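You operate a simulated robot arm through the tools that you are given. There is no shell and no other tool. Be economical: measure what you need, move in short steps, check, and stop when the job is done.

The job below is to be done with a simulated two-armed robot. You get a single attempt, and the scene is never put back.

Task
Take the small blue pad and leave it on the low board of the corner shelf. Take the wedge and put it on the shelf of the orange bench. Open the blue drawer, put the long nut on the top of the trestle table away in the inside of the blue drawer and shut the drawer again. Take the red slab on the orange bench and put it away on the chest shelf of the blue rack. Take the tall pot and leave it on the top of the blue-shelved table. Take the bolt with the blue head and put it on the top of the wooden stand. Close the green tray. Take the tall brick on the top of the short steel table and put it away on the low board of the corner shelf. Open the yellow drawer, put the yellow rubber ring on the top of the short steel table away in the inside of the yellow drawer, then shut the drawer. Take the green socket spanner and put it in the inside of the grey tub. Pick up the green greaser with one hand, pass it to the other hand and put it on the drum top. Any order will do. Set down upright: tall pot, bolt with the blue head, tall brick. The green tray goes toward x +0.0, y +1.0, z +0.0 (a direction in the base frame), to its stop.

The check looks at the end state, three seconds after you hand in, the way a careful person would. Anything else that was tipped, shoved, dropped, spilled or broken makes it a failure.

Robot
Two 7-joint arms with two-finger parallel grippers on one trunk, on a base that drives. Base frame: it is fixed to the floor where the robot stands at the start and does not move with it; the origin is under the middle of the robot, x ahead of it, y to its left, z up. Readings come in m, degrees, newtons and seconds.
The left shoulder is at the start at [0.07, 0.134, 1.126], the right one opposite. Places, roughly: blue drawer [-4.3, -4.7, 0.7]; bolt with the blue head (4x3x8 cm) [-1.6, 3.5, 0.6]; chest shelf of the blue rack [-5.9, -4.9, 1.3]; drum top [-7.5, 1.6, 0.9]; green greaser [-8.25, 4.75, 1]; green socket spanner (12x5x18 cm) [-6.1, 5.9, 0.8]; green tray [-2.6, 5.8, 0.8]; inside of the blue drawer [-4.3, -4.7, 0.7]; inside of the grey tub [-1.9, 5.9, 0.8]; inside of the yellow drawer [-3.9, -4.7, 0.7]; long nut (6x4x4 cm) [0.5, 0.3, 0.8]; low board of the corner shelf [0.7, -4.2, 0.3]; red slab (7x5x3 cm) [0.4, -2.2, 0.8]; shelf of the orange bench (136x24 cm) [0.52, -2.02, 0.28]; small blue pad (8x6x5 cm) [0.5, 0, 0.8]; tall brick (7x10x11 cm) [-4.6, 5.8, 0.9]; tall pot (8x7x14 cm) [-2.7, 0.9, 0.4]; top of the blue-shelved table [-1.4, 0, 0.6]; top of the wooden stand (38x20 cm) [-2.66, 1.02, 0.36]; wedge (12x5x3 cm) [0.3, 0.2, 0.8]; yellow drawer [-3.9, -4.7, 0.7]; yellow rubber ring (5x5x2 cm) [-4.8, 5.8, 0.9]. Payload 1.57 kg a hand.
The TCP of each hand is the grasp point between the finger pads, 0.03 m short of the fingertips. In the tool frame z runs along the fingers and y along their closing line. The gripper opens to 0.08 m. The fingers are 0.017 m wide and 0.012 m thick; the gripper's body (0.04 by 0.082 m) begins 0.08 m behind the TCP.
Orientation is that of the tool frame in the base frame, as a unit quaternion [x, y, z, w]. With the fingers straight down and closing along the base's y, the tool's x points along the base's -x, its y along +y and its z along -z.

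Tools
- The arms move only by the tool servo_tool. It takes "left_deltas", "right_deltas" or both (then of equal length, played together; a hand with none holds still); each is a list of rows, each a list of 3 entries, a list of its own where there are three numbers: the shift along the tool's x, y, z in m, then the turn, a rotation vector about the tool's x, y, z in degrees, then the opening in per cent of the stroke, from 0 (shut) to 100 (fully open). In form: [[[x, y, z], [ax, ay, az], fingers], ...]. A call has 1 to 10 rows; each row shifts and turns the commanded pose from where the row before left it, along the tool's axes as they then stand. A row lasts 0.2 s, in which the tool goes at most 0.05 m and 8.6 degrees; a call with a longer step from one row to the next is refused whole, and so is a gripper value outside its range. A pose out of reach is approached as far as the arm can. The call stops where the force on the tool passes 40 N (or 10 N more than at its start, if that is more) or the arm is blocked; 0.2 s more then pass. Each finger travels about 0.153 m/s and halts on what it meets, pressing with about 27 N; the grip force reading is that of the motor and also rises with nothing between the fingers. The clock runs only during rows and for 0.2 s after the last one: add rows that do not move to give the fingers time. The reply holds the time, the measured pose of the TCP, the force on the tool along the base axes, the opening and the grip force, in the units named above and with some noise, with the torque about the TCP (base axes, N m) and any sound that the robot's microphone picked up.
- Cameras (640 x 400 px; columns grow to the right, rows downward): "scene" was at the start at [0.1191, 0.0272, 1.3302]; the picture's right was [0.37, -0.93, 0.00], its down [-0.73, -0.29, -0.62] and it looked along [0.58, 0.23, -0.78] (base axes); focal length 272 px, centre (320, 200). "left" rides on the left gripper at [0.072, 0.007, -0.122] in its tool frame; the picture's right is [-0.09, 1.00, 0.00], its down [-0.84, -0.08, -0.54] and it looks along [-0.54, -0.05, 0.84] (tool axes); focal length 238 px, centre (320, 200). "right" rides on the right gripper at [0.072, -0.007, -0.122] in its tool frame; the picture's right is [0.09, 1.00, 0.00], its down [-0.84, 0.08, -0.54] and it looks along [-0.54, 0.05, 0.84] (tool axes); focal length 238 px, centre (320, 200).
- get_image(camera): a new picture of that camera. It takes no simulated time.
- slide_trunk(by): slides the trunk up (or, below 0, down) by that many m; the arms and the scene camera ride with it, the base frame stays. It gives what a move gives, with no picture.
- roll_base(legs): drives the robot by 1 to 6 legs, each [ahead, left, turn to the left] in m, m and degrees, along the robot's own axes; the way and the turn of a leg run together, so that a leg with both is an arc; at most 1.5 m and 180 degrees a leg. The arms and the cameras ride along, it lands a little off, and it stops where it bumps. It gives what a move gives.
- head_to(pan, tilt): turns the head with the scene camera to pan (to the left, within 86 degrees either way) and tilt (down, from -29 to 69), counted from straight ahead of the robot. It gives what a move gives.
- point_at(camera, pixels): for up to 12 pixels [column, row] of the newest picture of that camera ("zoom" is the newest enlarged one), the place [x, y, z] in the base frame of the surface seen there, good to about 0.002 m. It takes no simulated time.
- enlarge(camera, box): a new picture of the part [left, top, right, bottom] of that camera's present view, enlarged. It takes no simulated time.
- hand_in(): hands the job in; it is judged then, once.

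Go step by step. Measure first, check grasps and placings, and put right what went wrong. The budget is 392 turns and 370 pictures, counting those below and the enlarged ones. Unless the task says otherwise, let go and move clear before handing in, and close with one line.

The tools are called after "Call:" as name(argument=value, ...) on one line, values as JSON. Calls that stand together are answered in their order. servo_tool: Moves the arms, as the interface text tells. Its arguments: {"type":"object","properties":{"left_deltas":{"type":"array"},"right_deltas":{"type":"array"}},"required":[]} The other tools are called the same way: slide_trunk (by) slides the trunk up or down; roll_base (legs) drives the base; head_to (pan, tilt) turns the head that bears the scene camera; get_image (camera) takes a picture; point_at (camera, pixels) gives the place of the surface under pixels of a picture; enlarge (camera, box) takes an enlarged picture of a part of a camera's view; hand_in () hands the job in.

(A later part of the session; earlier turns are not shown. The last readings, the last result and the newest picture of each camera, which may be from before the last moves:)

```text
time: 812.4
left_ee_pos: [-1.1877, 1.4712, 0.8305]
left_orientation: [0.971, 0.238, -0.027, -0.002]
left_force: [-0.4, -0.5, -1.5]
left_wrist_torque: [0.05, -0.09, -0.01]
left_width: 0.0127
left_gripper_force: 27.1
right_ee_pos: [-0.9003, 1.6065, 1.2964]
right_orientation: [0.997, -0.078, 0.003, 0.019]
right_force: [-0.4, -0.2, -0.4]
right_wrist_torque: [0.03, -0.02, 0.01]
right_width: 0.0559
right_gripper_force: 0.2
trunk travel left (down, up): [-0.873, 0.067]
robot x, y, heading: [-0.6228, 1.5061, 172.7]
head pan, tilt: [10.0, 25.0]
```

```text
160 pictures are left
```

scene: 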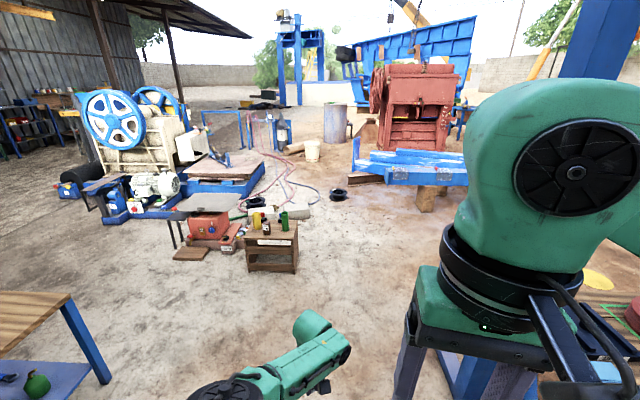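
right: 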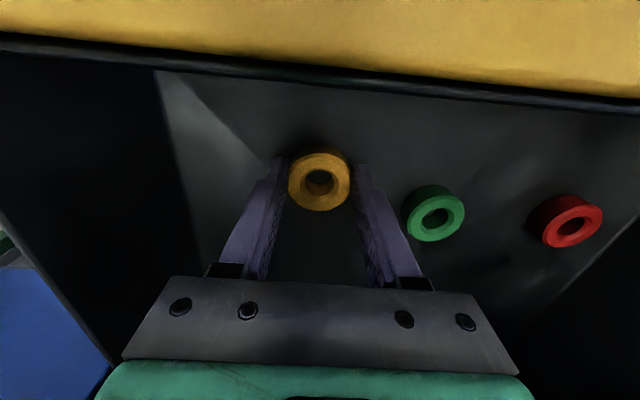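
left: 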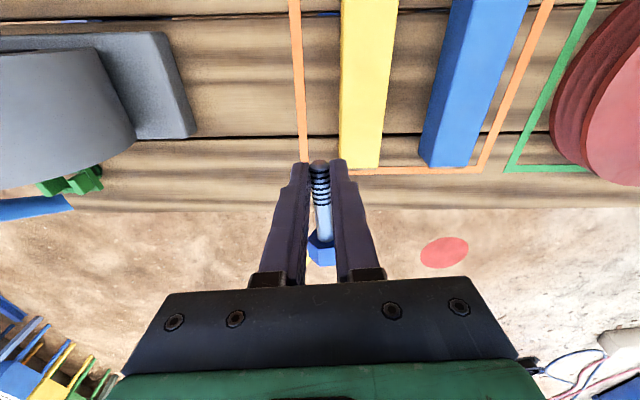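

Call:
enlarge(camera="scene", box=[160, 190, 340, 290])

Call:
point_at(camera="zoom", pixels=[[438, 105], [440, 80], [375, 120], [335, 105], [310, 160], [480, 160], [470, 105], [310, 110], [300, 290], [490, 280], [180, 215], [120, 190]])

Call:
point_at(camera="scene", pixels=[[70, 300], [105, 378], [30, 292], [340, 195], [240, 200], [250, 235], [40, 380]])

```text
3.56 times, centred on (250, 240) of scene
```

zoom: 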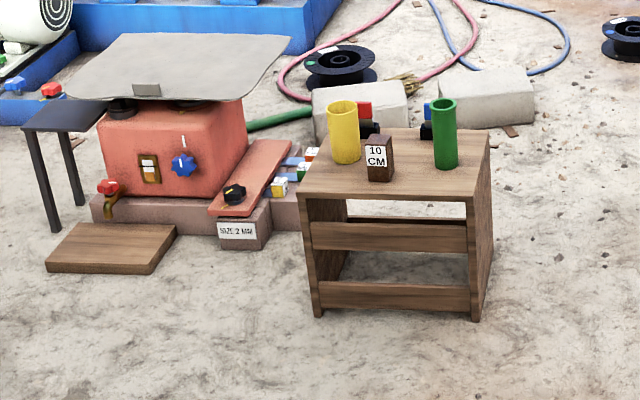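

```text
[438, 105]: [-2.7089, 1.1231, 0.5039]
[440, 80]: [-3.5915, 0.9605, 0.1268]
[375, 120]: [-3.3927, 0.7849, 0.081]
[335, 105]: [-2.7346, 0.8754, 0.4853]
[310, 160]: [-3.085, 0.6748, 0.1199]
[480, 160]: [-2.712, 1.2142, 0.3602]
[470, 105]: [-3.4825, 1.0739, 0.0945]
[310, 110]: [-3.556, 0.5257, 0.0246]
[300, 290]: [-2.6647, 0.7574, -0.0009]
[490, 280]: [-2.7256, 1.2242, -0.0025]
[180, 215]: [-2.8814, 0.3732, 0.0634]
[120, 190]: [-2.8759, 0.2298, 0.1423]
```

```text
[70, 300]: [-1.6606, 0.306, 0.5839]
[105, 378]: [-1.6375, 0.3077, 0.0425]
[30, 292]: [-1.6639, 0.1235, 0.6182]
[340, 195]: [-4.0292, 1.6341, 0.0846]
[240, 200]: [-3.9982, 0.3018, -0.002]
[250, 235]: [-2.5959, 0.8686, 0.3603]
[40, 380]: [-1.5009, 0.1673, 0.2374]
```

Call:
roll_base(legs=[[0, 0, 7.3], [1.2, 0, 0], [0, 0.4, 0]])

Call:
head_to(pan=0, tilt=45)

Call:
get_image(camera="scene")

```text
time: 821.0
left_ee_pos: [-2.3681, 1.0365, 0.8304]
left_orientation: [0.957, 0.289, -0.027, 0.001]
left_force: [0.1, -0.6, -1.8]
left_wrist_torque: [0.03, -0.07, -0.03]
left_width: 0.0125
left_gripper_force: 27.4
right_ee_pos: [-2.0982, 1.2032, 1.2977]
right_orientation: [0.999, -0.026, 0.004, 0.019]
right_force: [-0.6, -0.5, -0.4]
right_wrist_torque: [0.0, 0.02, -0.01]
right_width: 0.0561
right_gripper_force: 0.1
trunk travel left (down, up): [-0.873, 0.067]
robot x, y, heading: [-1.8144, 1.1324, 178.6]
head pan, tilt: [10.0, 25.0]
```

```text
time: 821.8
left_ee_pos: [-2.3682, 1.0353, 0.8296]
left_orientation: [0.957, 0.289, -0.025, -0.002]
left_force: [-0.1, 0.2, -1.5]
left_wrist_torque: [0.07, -0.1, 0.02]
left_width: 0.0124
left_gripper_force: 26.9
right_ee_pos: [-2.0983, 1.2004, 1.2982]
right_orientation: [0.999, -0.026, 0.004, 0.018]
right_force: [0.5, -0.5, 0.4]
right_wrist_torque: [0.02, -0.05, -0.04]
right_width: 0.0559
right_gripper_force: 0.0
trunk travel left (down, up): [-0.873, 0.067]
robot x, y, heading: [-1.8094, 1.1284, 178.7]
head pan, tilt: [0.0, 45.0]
```

```text
158 pictures are left
```

scene: 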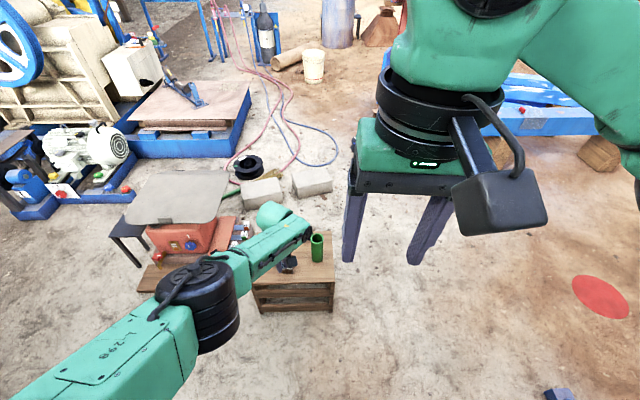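

Call:
get_image(camera="left")

Call:
get_image(camera="right")

```text
157 pictures are left
```

left: 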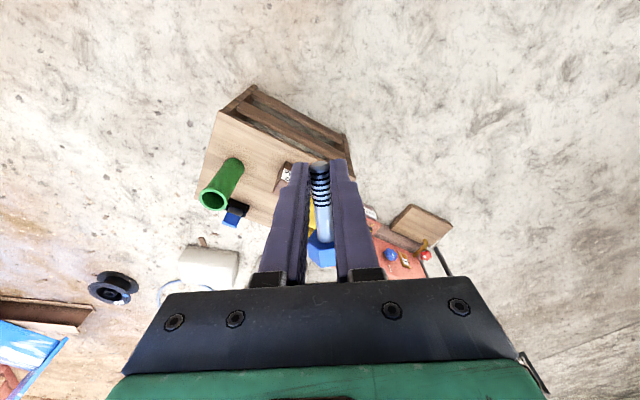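

```text
156 pictures are left
```

right: 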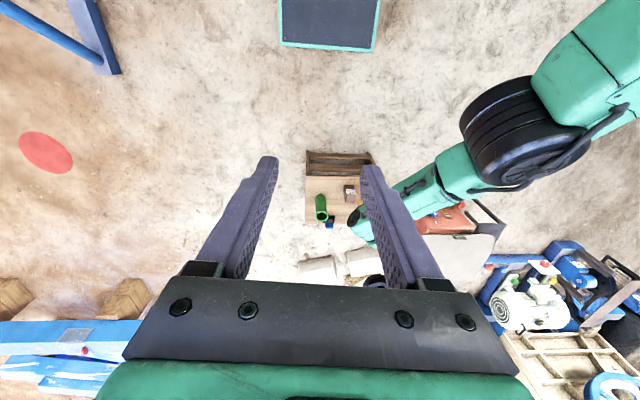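

Call:
servo_tool(left_deltas=[[[0, 0, 0], [0, 0, 8.6], 0], [[0, 0, 0], [0, 0, 8.6], 0], [[0, 0, 0], [0, 0, 8.6], 0], [[0, 0, 0], [0, 0, 8.6], 0], [[0.03, 0.01, 0], [0, 0, 0], 0], [[0.03, 0.01, 0], [0, 0, 0], 0], [[0.03, 0.01, 0], [0, 0, 0], 0], [[0.03, 0.01, 0], [0, 0, 0], 0]])

Call:
servo_tool(left_deltas=[[[0, 0, 0], [0, -8.4, 0], 0], [[0, 0, 0], [0, -8.4, 0], 0], [[0, 0, 0], [0, -8.4, 0], 0], [[0, 0, 0], [0, -8.4, 0], 0], [[0, 0, 0], [0, -8.4, 0], 0], [[0, 0, 0], [0, -8.4, 0], 0], [[0, 0, 0], [0, -8.4, 0], 0], [[0, 0, 0], [0, -8.4, 0], 0], [[0, 0, 0], [0, -8.4, 0], 0], [[0, 0, 0], [0, -8.4, 0], 0]])

Call:
get_image(camera="left")

Call:
get_image(camera="scene")

```text
time: 823.6
left_ee_pos: [-2.2455, 0.9927, 0.8268]
left_orientation: [1.0, -0.006, -0.026, 0.008]
left_force: [-0.2, -0.4, -0.9]
left_wrist_torque: [0.03, -0.09, 0.0]
left_width: 0.0124
left_gripper_force: 26.8
right_ee_pos: [-2.0959, 1.2, 1.2983]
right_orientation: [1.0, -0.025, 0.003, 0.018]
right_force: [0.3, 0.4, 0.2]
right_wrist_torque: [0.02, 0.01, 0.01]
right_width: 0.0561
right_gripper_force: 0.0
trunk travel left (down, up): [-0.873, 0.067]
robot x, y, heading: [-1.8089, 1.1307, 178.8]
head pan, tilt: [0.0, 45.0]
```

```text
time: 825.8
left_ee_pos: [-2.2496, 0.9958, 0.8256]
left_orientation: [0.725, -0.012, -0.688, 0.0]
left_force: [-0.3, 0.1, -0.6]
left_wrist_torque: [0.0, -0.04, -0.01]
left_width: 0.0125
left_gripper_force: 27.1
right_ee_pos: [-2.0984, 1.2019, 1.2978]
right_orientation: [0.999, -0.026, 0.005, 0.019]
right_force: [0.1, 1.2, -0.5]
right_wrist_torque: [-0.01, -0.04, 0.01]
right_width: 0.056
right_gripper_force: 0.1
trunk travel left (down, up): [-0.873, 0.067]
robot x, y, heading: [-1.8092, 1.1313, 178.7]
head pan, tilt: [0.0, 45.0]
```

```text
155 pictures are left
```

left: 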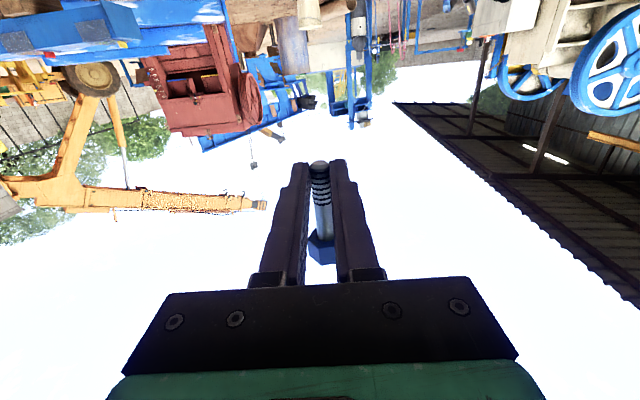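

```text
154 pictures are left
```

scene: 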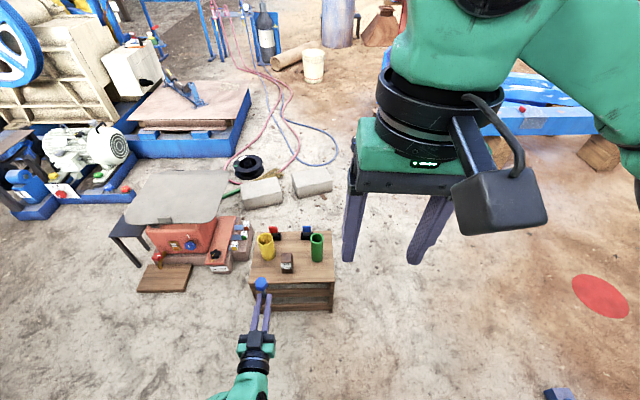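

Call:
enlarge(camera="scene", box=[225, 215, 355, 335])

Call:
point_at(camera="zoom", pixels=[[178, 340], [185, 365], [205, 110], [185, 160], [215, 160], [310, 175], [295, 235], [320, 235], [395, 230], [450, 110], [240, 80], [240, 270]])

```text
3.33 times, centred on (290, 275) of scene
```

zoom: 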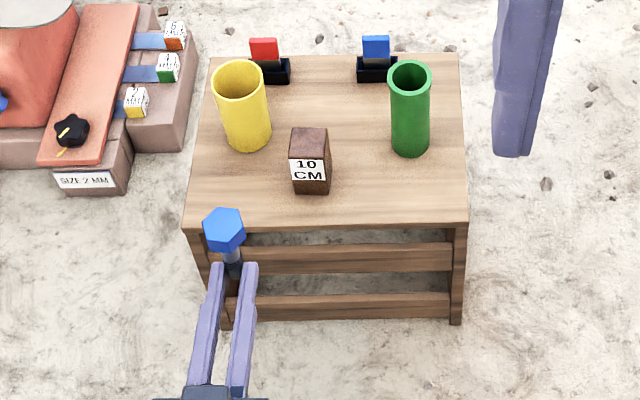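

```text
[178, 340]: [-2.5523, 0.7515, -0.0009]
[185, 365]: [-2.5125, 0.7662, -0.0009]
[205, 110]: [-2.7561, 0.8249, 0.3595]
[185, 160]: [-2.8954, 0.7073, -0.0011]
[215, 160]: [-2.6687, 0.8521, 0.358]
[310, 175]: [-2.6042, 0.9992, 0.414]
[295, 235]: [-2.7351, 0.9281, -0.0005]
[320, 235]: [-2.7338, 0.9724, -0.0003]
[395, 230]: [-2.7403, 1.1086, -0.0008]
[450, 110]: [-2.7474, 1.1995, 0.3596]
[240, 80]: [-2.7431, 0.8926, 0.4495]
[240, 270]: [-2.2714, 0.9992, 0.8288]
```

Call:
point_at(camera="zoom", pixels=[[380, 190], [430, 190], [330, 222], [460, 220], [330, 205], [290, 190], [330, 195], [225, 200], [410, 150], [222, 140], [265, 140], [210, 230]])

```text
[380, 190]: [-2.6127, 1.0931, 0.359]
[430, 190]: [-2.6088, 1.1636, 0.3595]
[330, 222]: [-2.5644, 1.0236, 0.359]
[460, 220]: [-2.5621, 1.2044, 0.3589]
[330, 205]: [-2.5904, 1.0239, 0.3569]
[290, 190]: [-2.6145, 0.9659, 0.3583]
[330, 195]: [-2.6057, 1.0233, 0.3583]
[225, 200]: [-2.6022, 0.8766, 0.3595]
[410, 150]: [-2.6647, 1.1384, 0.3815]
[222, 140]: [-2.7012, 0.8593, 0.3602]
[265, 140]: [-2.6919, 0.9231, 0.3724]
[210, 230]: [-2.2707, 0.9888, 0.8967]
```

Call:
slide_trunk(by=-0.4)

Call:
roll_base(legs=[[0, -0.09, 0], [0.3, 0, 0]])

Call:
head_to(pan=0, tilt=35)

Call:
get_image(camera="scene")

```text
time: 829.7
left_ee_pos: [-2.2489, 0.9952, 0.4247]
left_orientation: [0.726, -0.01, -0.688, 0.001]
left_force: [0.2, -0.4, -1.3]
left_wrist_torque: [0.02, -0.07, -0.02]
left_width: 0.0127
left_gripper_force: 27.1
right_ee_pos: [-2.0982, 1.2011, 0.8978]
right_orientation: [0.999, -0.026, 0.004, 0.019]
right_force: [0.1, 0.5, -0.4]
right_wrist_torque: [-0.01, 0.0, 0.01]
right_width: 0.0557
right_gripper_force: 0.0
trunk travel left (down, up): [-0.473, 0.467]
robot x, y, heading: [-1.8121, 1.1308, 178.5]
head pan, tilt: [0.0, 45.0]
```

```text
time: 832.4
left_ee_pos: [-2.5467, 1.0961, 0.426]
left_orientation: [0.725, -0.013, -0.688, -0.002]
left_force: [1.0, -0.7, -1.6]
left_wrist_torque: [0.0, -0.05, -0.02]
left_width: 0.0123
left_gripper_force: 26.8
right_ee_pos: [-2.3946, 1.3015, 0.8969]
right_orientation: [0.999, -0.029, 0.005, 0.019]
right_force: [-0.3, 0.1, 0.7]
right_wrist_torque: [-0.01, -0.01, -0.03]
right_width: 0.0561
right_gripper_force: 0.0
trunk travel left (down, up): [-0.473, 0.467]
robot x, y, heading: [-2.1084, 1.2309, 178.1]
head pan, tilt: [0.0, 45.0]
```

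```text
time: 833.1
left_ee_pos: [-2.5463, 1.0967, 0.4238]
left_orientation: [0.726, -0.013, -0.688, -0.002]
left_force: [-0.1, 0.9, -1.2]
left_wrist_torque: [0.02, -0.04, -0.01]
left_width: 0.0122
left_gripper_force: 26.9
right_ee_pos: [-2.3947, 1.3023, 0.8972]
right_orientation: [0.999, -0.029, 0.004, 0.018]
right_force: [-0.1, 0.5, 0.8]
right_wrist_torque: [-0.04, 0.03, -0.01]
right_width: 0.0561
right_gripper_force: 0.1
trunk travel left (down, up): [-0.473, 0.467]
robot x, y, heading: [-2.1064, 1.2286, 178.2]
head pan, tilt: [0.0, 35.0]
```

```text
152 pictures are left
```

scene: 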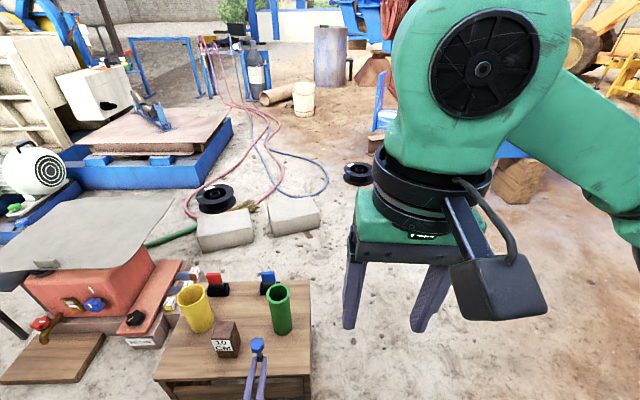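

Call:
enlarge(camera="scene", box=[190, 270, 320, 400])

Call:
point_at(camera="zoom", pixels=[[330, 365], [325, 385], [345, 365], [330, 420], [180, 330], [245, 345], [440, 300], [370, 330], [300, 330]])

```text
3.08 times, centred on (255, 335) of scene
```

zoom: 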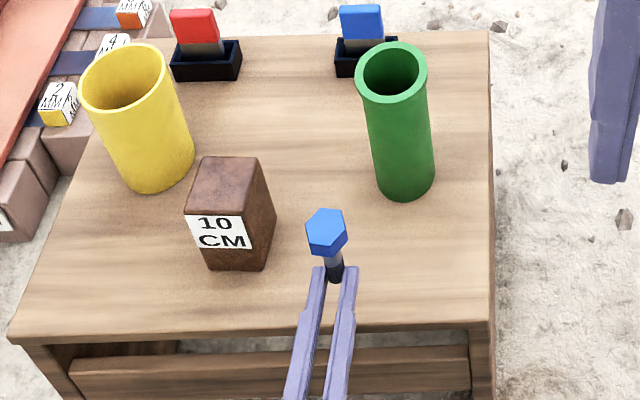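

```text
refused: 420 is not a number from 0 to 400
```

Call:
point_at(camera="zoom", pixels=[[326, 225], [330, 245], [334, 270], [260, 240], [228, 265], [405, 195], [300, 270], [380, 280], [400, 90], [145, 190], [95, 90], [165, 90]])

```text
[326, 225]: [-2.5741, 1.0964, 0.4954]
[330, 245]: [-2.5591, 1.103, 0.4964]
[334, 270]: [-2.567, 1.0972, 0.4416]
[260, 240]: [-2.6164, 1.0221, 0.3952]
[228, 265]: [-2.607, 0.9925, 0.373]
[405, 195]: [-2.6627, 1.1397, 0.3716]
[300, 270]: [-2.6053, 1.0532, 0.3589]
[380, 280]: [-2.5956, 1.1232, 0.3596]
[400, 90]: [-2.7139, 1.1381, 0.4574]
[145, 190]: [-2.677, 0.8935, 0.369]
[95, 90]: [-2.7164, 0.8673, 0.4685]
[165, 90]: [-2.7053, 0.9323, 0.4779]
```

Call:
roll_base(legs=[[0.04, 0, 0]])

Call:
slide_trunk(by=-0.046)

Call:
slide_trunk(by=-0.006)

Call:
get_image(camera="scene")

Call:
enlarge(camera="scene", box=[190, 270, 320, 400])

```text
time: 834.0
left_ee_pos: [-2.5876, 1.0988, 0.4245]
left_orientation: [0.726, -0.015, -0.687, -0.003]
left_force: [0.0, 0.4, -1.5]
left_wrist_torque: [-0.02, -0.06, 0.02]
left_width: 0.0124
left_gripper_force: 27.0
right_ee_pos: [-2.4353, 1.3032, 0.8972]
right_orientation: [0.999, -0.03, 0.005, 0.018]
right_force: [-0.5, -0.6, -0.3]
right_wrist_torque: [0.01, -0.04, 0.03]
right_width: 0.0559
right_gripper_force: 0.0
trunk travel left (down, up): [-0.473, 0.467]
robot x, y, heading: [-2.1476, 1.2338, 178.1]
head pan, tilt: [0.0, 35.0]
```

```text
time: 834.9
left_ee_pos: [-2.5869, 1.099, 0.3798]
left_orientation: [0.726, -0.014, -0.688, -0.002]
left_force: [0.7, -0.3, -2.0]
left_wrist_torque: [-0.02, -0.08, 0.03]
left_width: 0.0125
left_gripper_force: 27.1
right_ee_pos: [-2.4333, 1.3044, 0.8514]
right_orientation: [0.999, -0.03, 0.003, 0.019]
right_force: [0.3, -0.2, 0.3]
right_wrist_torque: [0.01, 0.05, 0.02]
right_width: 0.056
right_gripper_force: 0.0
trunk travel left (down, up): [-0.427, 0.513]
robot x, y, heading: [-2.1452, 1.234, 178.2]
head pan, tilt: [0.0, 35.0]
```

```text
time: 835.4
left_ee_pos: [-2.5877, 1.0987, 0.3727]
left_orientation: [0.726, -0.015, -0.688, -0.003]
left_force: [0.3, -0.4, -2.3]
left_wrist_torque: [-0.02, -0.01, 0.0]
left_width: 0.0121
left_gripper_force: 27.4
right_ee_pos: [-2.4335, 1.303, 0.8454]
right_orientation: [0.999, -0.03, 0.004, 0.018]
right_force: [-0.4, -0.1, 0.4]
right_wrist_torque: [0.02, 0.02, 0.02]
right_width: 0.0559
right_gripper_force: 0.0
trunk travel left (down, up): [-0.421, 0.519]
robot x, y, heading: [-2.1416, 1.2322, 177.9]
head pan, tilt: [0.0, 35.0]
```

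```text
150 pictures are left
```

scene: 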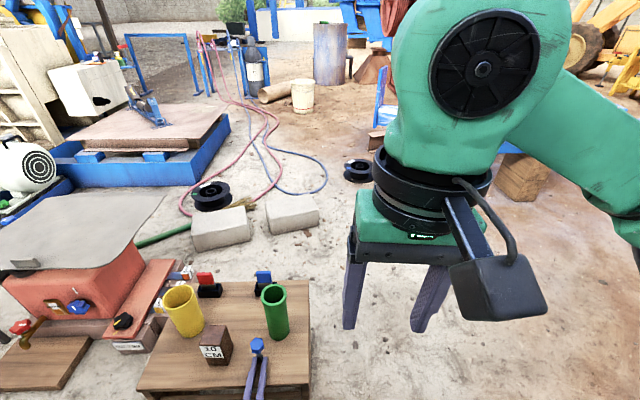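

```text
3.08 times, centred on (255, 335) of scene
```

zoom: 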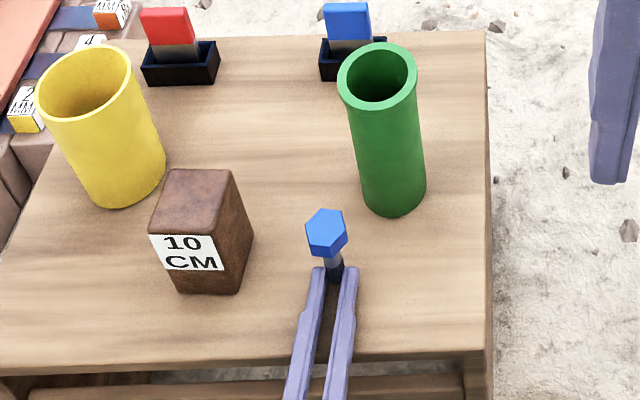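

Call:
slide_trunk(by=-0.003)

Call:
slide_trunk(by=-0.002)

```text
time: 836.0
left_ee_pos: [-2.5878, 1.099, 0.37]
left_orientation: [0.725, -0.014, -0.688, -0.002]
left_force: [-0.3, 0.4, 0.8]
left_wrist_torque: [0.02, 0.03, 0.05]
left_width: 0.0123
left_gripper_force: 26.5
right_ee_pos: [-2.4335, 1.3046, 0.843]
right_orientation: [0.999, -0.03, 0.004, 0.017]
right_force: [-0.7, -0.2, 0.0]
right_wrist_torque: [0.01, -0.02, 0.02]
right_width: 0.0561
right_gripper_force: 0.1
trunk travel left (down, up): [-0.418, 0.522]
robot x, y, heading: [-2.1444, 1.2269, 177.9]
head pan, tilt: [0.0, 35.0]
```

```text
time: 836.5
left_ee_pos: [-2.587, 1.0999, 0.3695]
left_orientation: [0.723, -0.013, -0.69, -0.002]
left_force: [2.8, -1.4, 12.1]
left_wrist_torque: [0.15, 0.32, 0.07]
left_width: 0.0126
left_gripper_force: 27.1
right_ee_pos: [-2.4309, 1.304, 0.8407]
right_orientation: [0.999, -0.03, 0.003, 0.02]
right_force: [0.2, -0.9, -1.2]
right_wrist_torque: [0.03, -0.01, 0.01]
right_width: 0.0559
right_gripper_force: 0.0
trunk travel left (down, up): [-0.416, 0.524]
robot x, y, heading: [-2.148, 1.231, 178.2]
head pan, tilt: [0.0, 35.0]
```

Call:
slide_trunk(by=0.0012)

Call:
servo_tool(left_deltas=[[[0, 0, 0], [0, 0, 0], 18], [[0, 0, 0], [0, 0, 0], 22], [[0, 0, 0], [0, 0, 0], 27], [[0, 0, 0], [0, 0, 0], 33], [[0, 0, 0], [0, 0, 0], 40], [[0, 0, 0], [0, 0, 0], 40]])

Call:
enlarge(camera="scene", box=[190, 270, 320, 400])

```text
time: 837.0
left_ee_pos: [-2.5867, 1.0991, 0.3711]
left_orientation: [0.725, -0.014, -0.688, -0.002]
left_force: [-1.2, -0.6, 10.4]
left_wrist_torque: [0.1, 0.32, 0.02]
left_width: 0.0123
left_gripper_force: 27.1
right_ee_pos: [-2.433, 1.3041, 0.8424]
right_orientation: [0.999, -0.031, 0.004, 0.019]
right_force: [0.2, -0.7, 0.3]
right_wrist_torque: [0.02, 0.02, -0.02]
right_width: 0.0559
right_gripper_force: 0.0
trunk travel left (down, up): [-0.417, 0.523]
robot x, y, heading: [-2.1467, 1.2319, 178.0]
head pan, tilt: [0.0, 35.0]
```

```text
time: 838.4
left_ee_pos: [-2.5873, 1.0973, 0.3698]
left_orientation: [0.724, -0.013, -0.689, -0.002]
left_force: [-0.7, -11.7, 14.4]
left_wrist_torque: [0.08, 0.41, 0.36]
left_width: 0.0211
left_gripper_force: 0.1
right_ee_pos: [-2.4321, 1.3039, 0.8424]
right_orientation: [0.999, -0.03, 0.003, 0.018]
right_force: [0.9, 0.3, -0.9]
right_wrist_torque: [0.02, -0.02, -0.03]
right_width: 0.0559
right_gripper_force: 0.1
trunk travel left (down, up): [-0.417, 0.523]
robot x, y, heading: [-2.1477, 1.2319, 178.3]
head pan, tilt: [0.0, 35.0]
```

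```text
3.08 times, centred on (255, 335) of scene
```

zoom: 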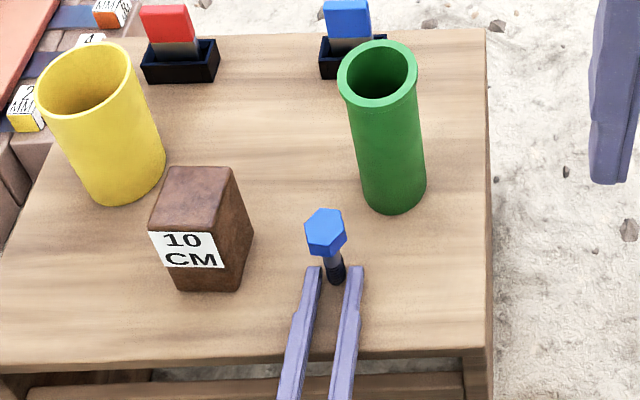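

Call:
slide_trunk(by=0.003)

Call:
enlarge(camera="scene", box=[190, 270, 320, 400])

```text
time: 838.9
left_ee_pos: [-2.5842, 1.1016, 0.3704]
left_orientation: [0.728, -0.016, -0.685, -0.004]
left_force: [2.2, -1.5, 1.8]
left_wrist_torque: [-0.02, 0.08, 0.01]
left_width: 0.0311
left_gripper_force: 0.0
right_ee_pos: [-2.4335, 1.3047, 0.8447]
right_orientation: [0.999, -0.03, 0.003, 0.018]
right_force: [0.1, -0.6, 0.6]
right_wrist_torque: [0.0, 0.01, -0.04]
right_width: 0.0557
right_gripper_force: 0.1
trunk travel left (down, up): [-0.42, 0.52]
robot x, y, heading: [-2.1457, 1.2325, 178.2]
head pan, tilt: [0.0, 35.0]
```

```text
3.08 times, centred on (255, 335) of scene
```

zoom: 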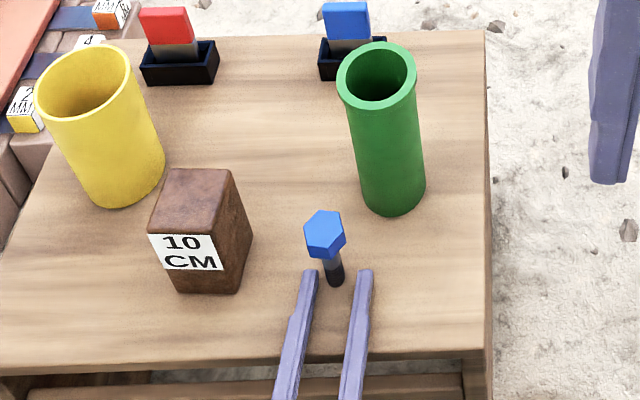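

Call:
slide_trunk(by=0.004)

Call:
roll_base(legs=[[-0.1, 0, 0]])

Call:
get_image(camera="scene")

```text
time: 839.4
left_ee_pos: [-2.587, 1.1003, 0.3757]
left_orientation: [0.726, -0.014, -0.687, -0.003]
left_force: [-0.5, -0.5, 0.0]
left_wrist_torque: [-0.02, 0.0, -0.03]
left_width: 0.0321
left_gripper_force: 0.1
right_ee_pos: [-2.4336, 1.3047, 0.8491]
right_orientation: [0.999, -0.03, 0.004, 0.019]
right_force: [0.1, 0.0, 1.2]
right_wrist_torque: [0.01, -0.02, 0.0]
right_width: 0.056
right_gripper_force: 0.1
trunk travel left (down, up): [-0.424, 0.516]
robot x, y, heading: [-2.148, 1.2308, 178.0]
head pan, tilt: [0.0, 35.0]
```

```text
time: 840.6
left_ee_pos: [-2.4866, 1.0973, 0.3764]
left_orientation: [0.725, -0.016, -0.689, -0.004]
left_force: [1.0, 0.0, 0.8]
left_wrist_torque: [-0.02, -0.02, 0.0]
left_width: 0.0323
left_gripper_force: 0.1
right_ee_pos: [-2.3311, 1.3016, 0.8488]
right_orientation: [0.999, -0.031, 0.003, 0.018]
right_force: [-0.8, -0.4, -0.1]
right_wrist_torque: [-0.04, 0.04, -0.02]
right_width: 0.056
right_gripper_force: 0.0
trunk travel left (down, up): [-0.424, 0.516]
robot x, y, heading: [-2.0446, 1.2247, 177.8]
head pan, tilt: [0.0, 35.0]
```

```text
146 pictures are left
```

scene: 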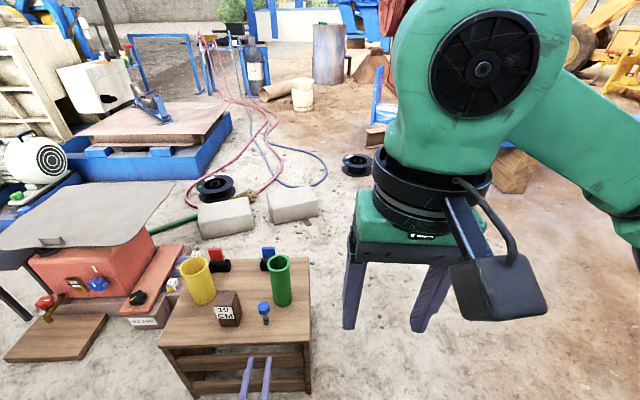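

Bolt stands upright on the stand (264,310). The yellow tall pot is next: left hand stays horizontal, opens, rises to z≈0.475 and lines up at y≈0.90.

Call:
slide_trunk(by=0.1)

Call:
servo_tool(left_deltas=[[[0, 0, 0], [0, 0, 0], 100], [[0, 0, 0], [0, 0, 0], 100], [[0, 0, 0], [0, 0, 0], 100]])

Call:
roll_base(legs=[[0, 0.205, 0], [0.08, 0, 0]])

Call:
get_image(camera="scene")

Call:
enlarge(camera="scene", box=[220, 220, 420, 400])

```text
time: 841.9
left_ee_pos: [-2.4867, 1.0968, 0.4761]
left_orientation: [0.726, -0.015, -0.688, -0.004]
left_force: [0.2, -0.4, 0.2]
left_wrist_torque: [0.01, -0.03, 0.01]
left_width: 0.0322
left_gripper_force: 0.2
right_ee_pos: [-2.3322, 1.301, 0.9485]
right_orientation: [0.999, -0.032, 0.004, 0.018]
right_force: [-1.0, 0.0, 0.4]
right_wrist_torque: [0.0, 0.02, 0.01]
right_width: 0.056
right_gripper_force: 0.2
trunk travel left (down, up): [-0.524, 0.416]
robot x, y, heading: [-2.0454, 1.2275, 177.8]
head pan, tilt: [0.0, 35.0]
```

```text
time: 842.7
left_ee_pos: [-2.4861, 1.096, 0.4762]
left_orientation: [0.726, -0.015, -0.688, -0.003]
left_force: [0.4, 0.1, 1.0]
left_wrist_torque: [0.0, 0.01, 0.03]
left_width: 0.0799
left_gripper_force: 0.1
right_ee_pos: [-2.3319, 1.3013, 0.9485]
right_orientation: [0.999, -0.031, 0.003, 0.019]
right_force: [-0.4, -0.8, 0.6]
right_wrist_torque: [0.01, -0.02, 0.01]
right_width: 0.0562
right_gripper_force: 0.1
trunk travel left (down, up): [-0.524, 0.416]
robot x, y, heading: [-2.0477, 1.2213, 178.1]
head pan, tilt: [0.0, 35.0]
```

```text
time: 845.0
left_ee_pos: [-2.5773, 0.8946, 0.4749]
left_orientation: [0.726, -0.017, -0.688, -0.005]
left_force: [-0.9, -0.1, -0.3]
left_wrist_torque: [0.0, -0.01, 0.03]
left_width: 0.0799
left_gripper_force: 0.0
right_ee_pos: [-2.4224, 1.0997, 0.9485]
right_orientation: [0.999, -0.034, 0.004, 0.019]
right_force: [0.0, 0.2, -0.2]
right_wrist_torque: [0.01, -0.03, 0.02]
right_width: 0.056
right_gripper_force: 0.1
trunk travel left (down, up): [-0.524, 0.416]
robot x, y, heading: [-2.1366, 1.0255, 177.5]
head pan, tilt: [0.0, 35.0]
```

```text
145 pictures are left
```

scene: 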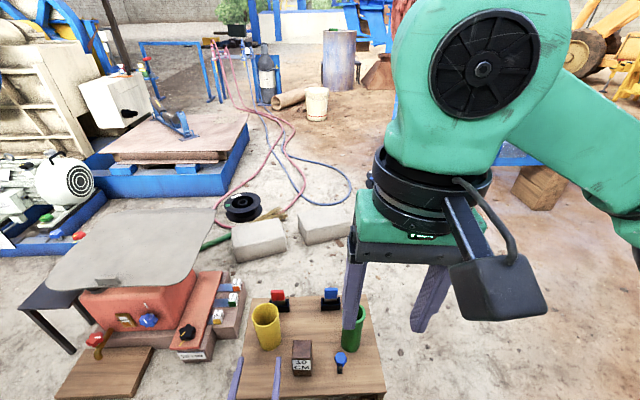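

```text
2.22 times, centred on (320, 310) of scene
```

zoom: 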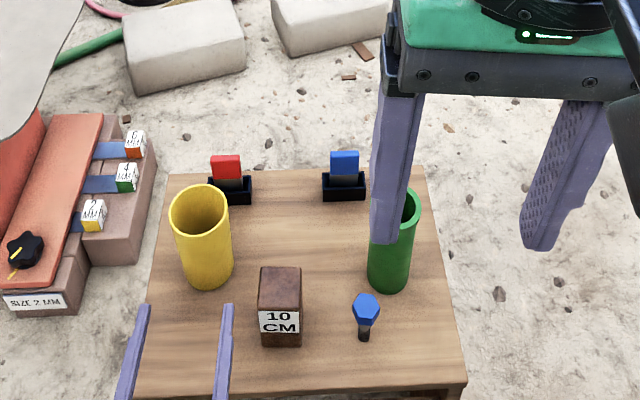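

Call:
point_at(camera="zoom", pixels=[[175, 215], [228, 210], [200, 235], [178, 260], [232, 260], [208, 285], [260, 285], [300, 285], [147, 310], [228, 310], [200, 190], [250, 185]])

```text
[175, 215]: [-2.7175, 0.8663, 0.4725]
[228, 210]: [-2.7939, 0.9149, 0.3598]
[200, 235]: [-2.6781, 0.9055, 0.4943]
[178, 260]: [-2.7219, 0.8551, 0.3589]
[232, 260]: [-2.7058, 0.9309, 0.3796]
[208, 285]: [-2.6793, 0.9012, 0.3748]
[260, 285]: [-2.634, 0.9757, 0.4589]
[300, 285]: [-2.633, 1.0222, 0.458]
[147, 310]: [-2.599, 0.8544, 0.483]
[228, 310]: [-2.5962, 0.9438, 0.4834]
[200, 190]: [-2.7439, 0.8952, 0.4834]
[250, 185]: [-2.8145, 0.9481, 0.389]
```

Call:
roll_base(legs=[[0.125, 0, 0]])

Call:
servo_tool(left_deltas=[[[0, 0, 0], [0, 0, 0], 90], [[0, 0, 0], [0, 0, 0], 80], [[0, 0, 0], [0, 0, 0], 50], [[0, 0, 0], [0, 0, 0], 0], [[0, 0, 0], [0, 0, 0], 0]])

Call:
slide_trunk(by=0.2)

Call:
get_image(camera="scene")

Call:
enlarge(camera="scene", box=[160, 250, 400, 400])

```text
time: 846.3
left_ee_pos: [-2.6988, 0.9014, 0.4762]
left_orientation: [0.727, -0.018, -0.687, -0.006]
left_force: [-0.4, -0.5, -0.2]
left_wrist_torque: [-0.01, 0.0, 0.0]
left_width: 0.0798
left_gripper_force: 0.0
right_ee_pos: [-2.5443, 1.1064, 0.9491]
right_orientation: [0.999, -0.035, 0.004, 0.018]
right_force: [0.0, -0.4, -0.1]
right_wrist_torque: [-0.02, -0.04, 0.02]
right_width: 0.0564
right_gripper_force: 0.0
trunk travel left (down, up): [-0.524, 0.416]
robot x, y, heading: [-2.2555, 1.0323, 177.1]
head pan, tilt: [0.0, 35.0]
```

```text
time: 847.5
left_ee_pos: [-2.6992, 0.9023, 0.4772]
left_orientation: [0.726, -0.017, -0.688, -0.005]
left_force: [0.6, 0.0, 2.0]
left_wrist_torque: [0.1, -0.01, 0.01]
left_width: 0.0692
left_gripper_force: 26.8
right_ee_pos: [-2.5444, 1.106, 0.95]
right_orientation: [0.999, -0.035, 0.004, 0.018]
right_force: [0.1, -0.1, 0.4]
right_wrist_torque: [-0.01, 0.01, 0.0]
right_width: 0.0558
right_gripper_force: 0.1
trunk travel left (down, up): [-0.524, 0.416]
robot x, y, heading: [-2.2549, 1.0312, 177.2]
head pan, tilt: [0.0, 35.0]
```

```text
time: 849.6
left_ee_pos: [-2.7001, 0.9029, 0.6763]
left_orientation: [0.725, -0.017, -0.688, -0.006]
left_force: [-0.4, 0.2, -1.4]
left_wrist_torque: [-0.01, 0.0, 0.02]
left_width: 0.0692
left_gripper_force: 27.3
right_ee_pos: [-2.5444, 1.1057, 1.1488]
right_orientation: [0.999, -0.035, 0.004, 0.018]
right_force: [0.5, 0.4, -0.2]
right_wrist_torque: [-0.02, -0.01, -0.03]
right_width: 0.0562
right_gripper_force: 0.1
trunk travel left (down, up): [-0.724, 0.216]
robot x, y, heading: [-2.2572, 1.0335, 177.6]
head pan, tilt: [0.0, 35.0]
```

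```text
143 pictures are left
```

scene: 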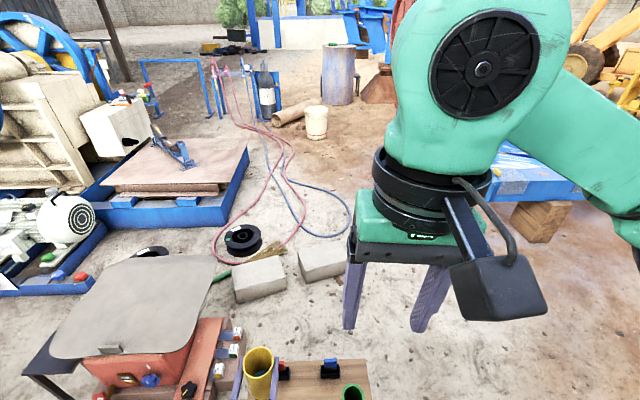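

```text
2.67 times, centred on (280, 325) of scene
```

zoom: 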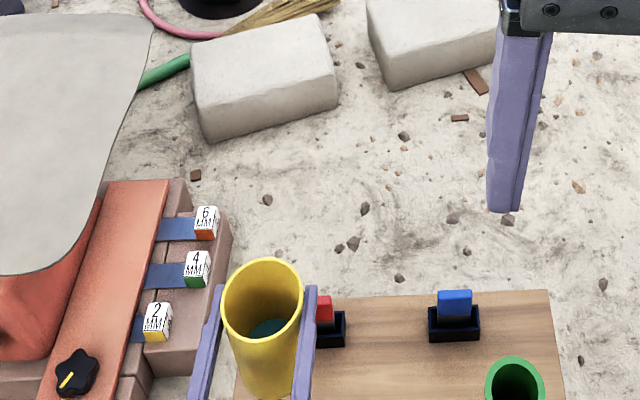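

Pot is held upright (it has liquid in it, so I keep it level). Raise a bit, back off and turn to the blue-shelved table.

Call:
slide_trunk(by=0.1)

Call:
roll_base(legs=[[-0.5, 0, 0], [0, 0, 93]])

Call:
head_to(pan=0, tilt=40)

Call:
get_image(camera="scene")

```text
time: 851.0
left_ee_pos: [-2.7004, 0.902, 0.7756]
left_orientation: [0.726, -0.018, -0.688, -0.007]
left_force: [-0.8, -0.2, -1.8]
left_wrist_torque: [0.02, 0.01, -0.01]
left_width: 0.0693
left_gripper_force: 26.9
right_ee_pos: [-2.5438, 1.1054, 1.2489]
right_orientation: [0.999, -0.035, 0.003, 0.018]
right_force: [-0.1, -0.2, 0.5]
right_wrist_torque: [-0.03, 0.0, -0.03]
right_width: 0.0557
right_gripper_force: 0.1
trunk travel left (down, up): [-0.824, 0.116]
robot x, y, heading: [-2.2591, 1.0297, 177.2]
head pan, tilt: [0.0, 35.0]
```

```text
time: 857.9
left_ee_pos: [-1.5999, 0.5732, 0.7765]
left_orientation: [0.513, 0.513, -0.479, 0.494]
left_force: [-0.4, -0.2, -1.0]
left_wrist_torque: [0.03, -0.02, -0.01]
left_width: 0.0691
left_gripper_force: 27.0
right_ee_pos: [-1.8095, 0.719, 1.2486]
right_orientation: [0.714, 0.7, 0.016, 0.01]
right_force: [0.2, 1.2, -0.7]
right_wrist_torque: [-0.03, -0.04, 0.02]
right_width: 0.056
right_gripper_force: 0.0
trunk travel left (down, up): [-0.824, 0.116]
robot x, y, heading: [-1.7444, 1.0089, -89.7]
head pan, tilt: [0.0, 35.0]
```

```text
time: 858.5
left_ee_pos: [-1.5999, 0.5736, 0.7755]
left_orientation: [0.513, 0.514, -0.478, 0.494]
left_force: [0.1, 0.2, -2.2]
left_wrist_torque: [0.01, -0.03, 0.02]
left_width: 0.069
left_gripper_force: 27.2
right_ee_pos: [-1.8087, 0.7191, 1.2488]
right_orientation: [0.714, 0.7, 0.016, 0.009]
right_force: [0.1, 1.3, 0.0]
right_wrist_torque: [0.01, -0.01, 0.02]
right_width: 0.056
right_gripper_force: 0.1
trunk travel left (down, up): [-0.824, 0.116]
robot x, y, heading: [-1.7464, 1.0102, -89.9]
head pan, tilt: [0.0, 40.0]
```

```text
141 pictures are left
```

scene: 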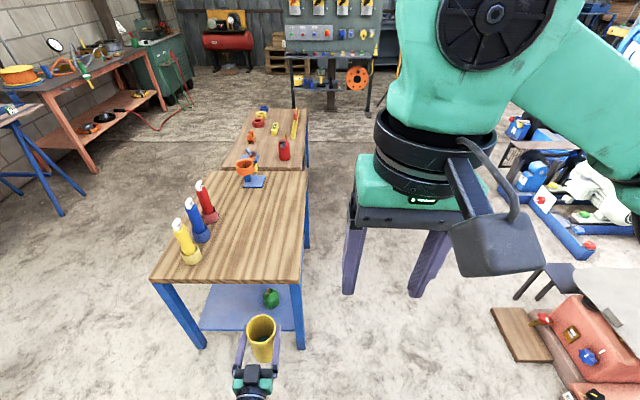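

Call:
point_at(camera="scene", pixels=[[155, 278], [300, 280], [250, 262], [250, 235], [300, 190], [190, 255], [205, 240], [245, 320], [275, 325], [262, 340], [305, 175], [262, 360]])

```text
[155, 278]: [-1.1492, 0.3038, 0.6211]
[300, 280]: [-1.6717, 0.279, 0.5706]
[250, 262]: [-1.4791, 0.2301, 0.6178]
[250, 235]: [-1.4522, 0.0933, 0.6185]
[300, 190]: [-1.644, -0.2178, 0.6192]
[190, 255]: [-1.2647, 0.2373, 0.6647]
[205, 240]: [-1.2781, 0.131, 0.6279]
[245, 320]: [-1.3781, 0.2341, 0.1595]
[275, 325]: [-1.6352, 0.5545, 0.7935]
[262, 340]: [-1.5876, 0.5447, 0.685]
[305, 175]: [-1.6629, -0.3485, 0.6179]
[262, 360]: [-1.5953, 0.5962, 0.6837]
```

Call:
roll_base(legs=[[0, 0.12, 0], [0.36, 0, 0]])

Call:
slide_trunk(by=-0.033)

Call:
get_image(camera="scene")

Call:
get_image(camera="left")

```text
time: 861.7
left_ee_pos: [-1.4869, 0.2118, 0.7763]
left_orientation: [0.516, 0.512, -0.48, 0.492]
left_force: [0.6, 0.5, -1.6]
left_wrist_torque: [0.03, -0.05, 0.05]
left_width: 0.0689
left_gripper_force: 27.0
right_ee_pos: [-1.6963, 0.3592, 1.2489]
right_orientation: [0.717, 0.697, 0.016, 0.01]
right_force: [0.9, -0.3, 0.0]
right_wrist_torque: [0.01, 0.01, 0.0]
right_width: 0.056
right_gripper_force: 0.1
trunk travel left (down, up): [-0.824, 0.116]
robot x, y, heading: [-1.6286, 0.6434, -90.3]
head pan, tilt: [0.0, 40.0]
```

```text
time: 862.5
left_ee_pos: [-1.4872, 0.2105, 0.7428]
left_orientation: [0.517, 0.511, -0.481, 0.491]
left_force: [0.4, 0.4, -2.0]
left_wrist_torque: [0.04, 0.01, 0.02]
left_width: 0.0692
left_gripper_force: 26.9
right_ee_pos: [-1.6957, 0.3568, 1.2155]
right_orientation: [0.716, 0.698, 0.015, 0.01]
right_force: [-0.8, 0.0, 0.3]
right_wrist_torque: [0.01, 0.02, -0.02]
right_width: 0.0559
right_gripper_force: 0.1
trunk travel left (down, up): [-0.791, 0.149]
robot x, y, heading: [-1.6329, 0.6502, -90.0]
head pan, tilt: [0.0, 40.0]
```

```text
140 pictures are left
```

scene: 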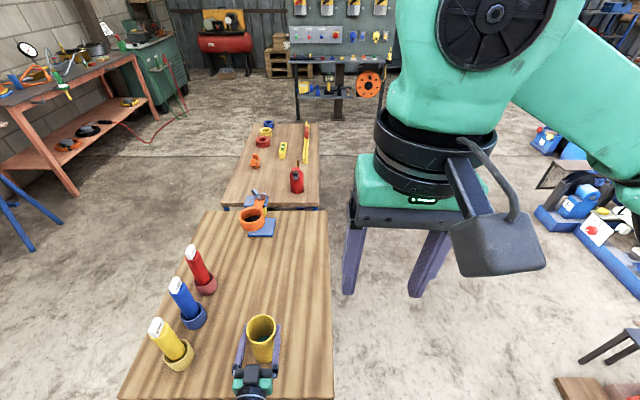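

```text
139 pictures are left
```

left: 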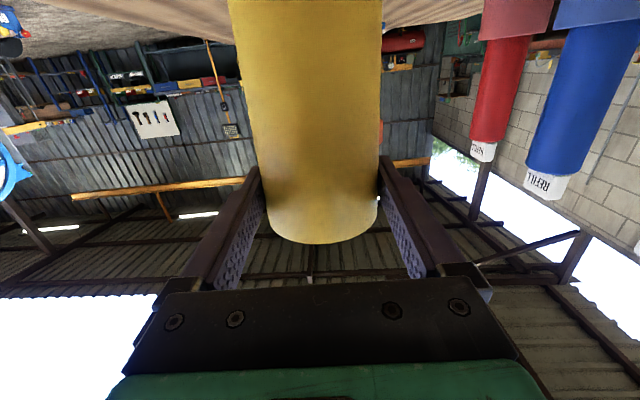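

Pot is just over the table top, clear of the cartridges. Lower in small steps until contact.

Call:
slide_trunk(by=-0.005)

Call:
slide_trunk(by=-0.003)

```text
time: 863.0
left_ee_pos: [-1.4862, 0.2108, 0.7374]
left_orientation: [0.516, 0.512, -0.48, 0.492]
left_force: [-0.6, 0.3, -1.2]
left_wrist_torque: [0.08, 0.02, 0.03]
left_width: 0.0688
left_gripper_force: 26.8
right_ee_pos: [-1.6949, 0.357, 1.2098]
right_orientation: [0.718, 0.696, 0.016, 0.011]
right_force: [0.0, -0.2, 0.5]
right_wrist_torque: [0.01, 0.02, 0.0]
right_width: 0.0556
right_gripper_force: 0.0
trunk travel left (down, up): [-0.786, 0.154]
robot x, y, heading: [-1.6342, 0.6471, -90.2]
head pan, tilt: [0.0, 40.0]
```

```text
time: 863.5
left_ee_pos: [-1.4869, 0.2105, 0.7359]
left_orientation: [0.515, 0.51, -0.482, 0.492]
left_force: [1.8, 0.6, 5.6]
left_wrist_torque: [0.01, 0.12, -0.01]
left_width: 0.0689
left_gripper_force: 26.9
right_ee_pos: [-1.6957, 0.3586, 1.208]
right_orientation: [0.717, 0.697, 0.016, 0.011]
right_force: [-0.4, 1.4, -0.8]
right_wrist_torque: [-0.02, 0.01, 0.03]
right_width: 0.056
right_gripper_force: 0.0
trunk travel left (down, up): [-0.783, 0.157]
robot x, y, heading: [-1.6305, 0.6443, -90.1]
head pan, tilt: [0.0, 40.0]
```

Call:
servo_tool(left_deltas=[[[0, 0, 0], [0, 0, 0], 88], [[0, 0, 0], [0, 0, 0], 92], [[0, 0, 0], [0, 0, 0], 100], [[0, 0, 0], [0, 0, 0], 100]])

Call:
roll_base(legs=[[-0.2, 0, 0]])

Call:
get_image(camera="scene")

```text
time: 864.5
left_ee_pos: [-1.4858, 0.2103, 0.735]
left_orientation: [0.516, 0.511, -0.481, 0.491]
left_force: [0.0, -0.1, -0.3]
left_wrist_torque: [0.0, -0.03, 0.0]
left_width: 0.0802
left_gripper_force: 0.0
right_ee_pos: [-1.6952, 0.3573, 1.2081]
right_orientation: [0.718, 0.696, 0.016, 0.01]
right_force: [0.2, 0.1, 0.3]
right_wrist_torque: [-0.04, -0.02, 0.0]
right_width: 0.0562
right_gripper_force: 0.2
trunk travel left (down, up): [-0.783, 0.157]
robot x, y, heading: [-1.6333, 0.6437, -90.2]
head pan, tilt: [0.0, 40.0]
```

```text
time: 866.1
left_ee_pos: [-1.4865, 0.4068, 0.7351]
left_orientation: [0.516, 0.511, -0.48, 0.492]
left_force: [0.3, 0.4, -0.3]
left_wrist_torque: [0.0, -0.02, 0.0]
left_width: 0.0799
left_gripper_force: 0.0
right_ee_pos: [-1.6959, 0.5537, 1.2067]
right_orientation: [0.717, 0.697, 0.018, 0.01]
right_force: [-0.1, 0.0, -0.4]
right_wrist_torque: [0.0, 0.01, 0.01]
right_width: 0.0558
right_gripper_force: 0.0
trunk travel left (down, up): [-0.783, 0.157]
robot x, y, heading: [-1.6349, 0.8448, -90.5]
head pan, tilt: [0.0, 40.0]
```

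```text
138 pictures are left
```

scene: 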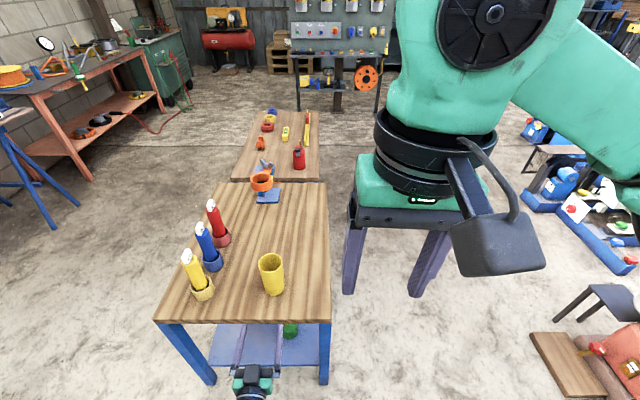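

Pot stands on the table top (271,273). Next the wedge: drive to the trestle table and turn the left tool vertical with its closing line along x.

Call:
roll_base(legs=[[0, 1.2, 0], [0, 0, 90.5], [0, -0.72, 0]])

Call:
slide_trunk(by=0.15)

Call:
servo_tool(left_deltas=[[[0, 0, 0], [0, 8.6, 0], 100], [[0, 0, 0], [0, 8.6, 0], 100], [[0, 0, 0], [0, 8.6, 0], 100], [[0, 0, 0], [0, 8.6, 0], 100], [[0, 0, 0], [0, 8.6, 0], 100], [[0, 0, 0], [0, 8.6, 0], 100], [[0, 0, 0], [0, 8.6, 0], 100], [[0, 0, 0], [0, 8.6, 0], 100], [[0, 0, 0], [0, 8.6, 0], 100], [[0, 0, 0], [0, 8.6, 0], 100]])

Call:
servo_tool(left_deltas=[[[0, 0, 0], [0, 0, 8.5], 100], [[0, 0, 0], [0, 0, 8.5], 100], [[0, 0, 0], [0, 0, 8.5], 100], [[0, 0, 0], [0, 0, 8.5], 100], [[0, 0, 0], [0, 0, 8.5], 100], [[0, 0, 0], [0, 0, 8.5], 100], [[0, 0, 0], [0, 0, 8.5], 100], [[0, 0, 0], [0, 0, 8.5], 100], [[0, 0, 0], [0, 0, 8.5], 100], [[0, 0, 0], [0, 0, 8.5], 100]])

```text
time: 879.6
left_ee_pos: [0.0112, 0.2606, 0.7351]
left_orientation: [0.009, 0.726, 0.001, 0.688]
left_force: [0.3, 0.3, -0.5]
left_wrist_torque: [0.0, 0.02, -0.01]
left_width: 0.0798
left_gripper_force: 0.2
right_ee_pos: [-0.1387, 0.0541, 1.2089]
right_orientation: [0.024, 1.0, 0.019, -0.004]
right_force: [0.5, 0.3, 1.0]
right_wrist_torque: [0.01, -0.01, 0.01]
right_width: 0.0559
right_gripper_force: 0.1
trunk travel left (down, up): [-0.783, 0.157]
robot x, y, heading: [-0.4294, 0.1233, -1.3]
head pan, tilt: [0.0, 40.0]
```

```text
time: 881.3
left_ee_pos: [0.0129, 0.2598, 0.886]
left_orientation: [0.009, 0.726, 0.002, 0.688]
left_force: [0.9, 1.1, -0.3]
left_wrist_torque: [-0.01, -0.02, -0.05]
left_width: 0.08
left_gripper_force: 0.1
right_ee_pos: [-0.1388, 0.0539, 1.3582]
right_orientation: [0.024, 1.0, 0.018, -0.004]
right_force: [0.2, -0.8, 0.3]
right_wrist_torque: [0.02, 0.01, 0.03]
right_width: 0.0559
right_gripper_force: 0.1
trunk travel left (down, up): [-0.933, 0.007]
robot x, y, heading: [-0.4272, 0.1223, -1.0]
head pan, tilt: [0.0, 40.0]
```

```text
time: 883.5
left_ee_pos: [0.0112, 0.2592, 0.8848]
left_orientation: [0.006, 1.0, 0.008, 0.007]
left_force: [-0.2, 0.0, 0.5]
left_wrist_torque: [-0.01, 0.01, -0.01]
left_width: 0.0799
left_gripper_force: 0.0
right_ee_pos: [-0.1383, 0.0532, 1.3576]
right_orientation: [0.024, 1.0, 0.019, -0.005]
right_force: [-0.5, 0.4, 0.0]
right_wrist_torque: [0.02, 0.03, -0.01]
right_width: 0.0559
right_gripper_force: 0.1
trunk travel left (down, up): [-0.933, 0.007]
robot x, y, heading: [-0.4256, 0.1234, -1.0]
head pan, tilt: [0.0, 40.0]
```

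```text
time: 885.7
left_ee_pos: [0.0097, 0.261, 0.8842]
left_orientation: [0.68, 0.733, 0.011, 0.001]
left_force: [0.0, 0.8, -0.5]
left_wrist_torque: [-0.01, 0.01, -0.02]
left_width: 0.0801
left_gripper_force: 0.1
right_ee_pos: [-0.1393, 0.0535, 1.358]
right_orientation: [0.024, 1.0, 0.018, -0.004]
right_force: [-0.8, 0.4, -0.4]
right_wrist_torque: [0.01, 0.0, 0.04]
right_width: 0.056
right_gripper_force: 0.0
trunk travel left (down, up): [-0.933, 0.007]
robot x, y, heading: [-0.4254, 0.1252, -1.1]
head pan, tilt: [0.0, 40.0]
```

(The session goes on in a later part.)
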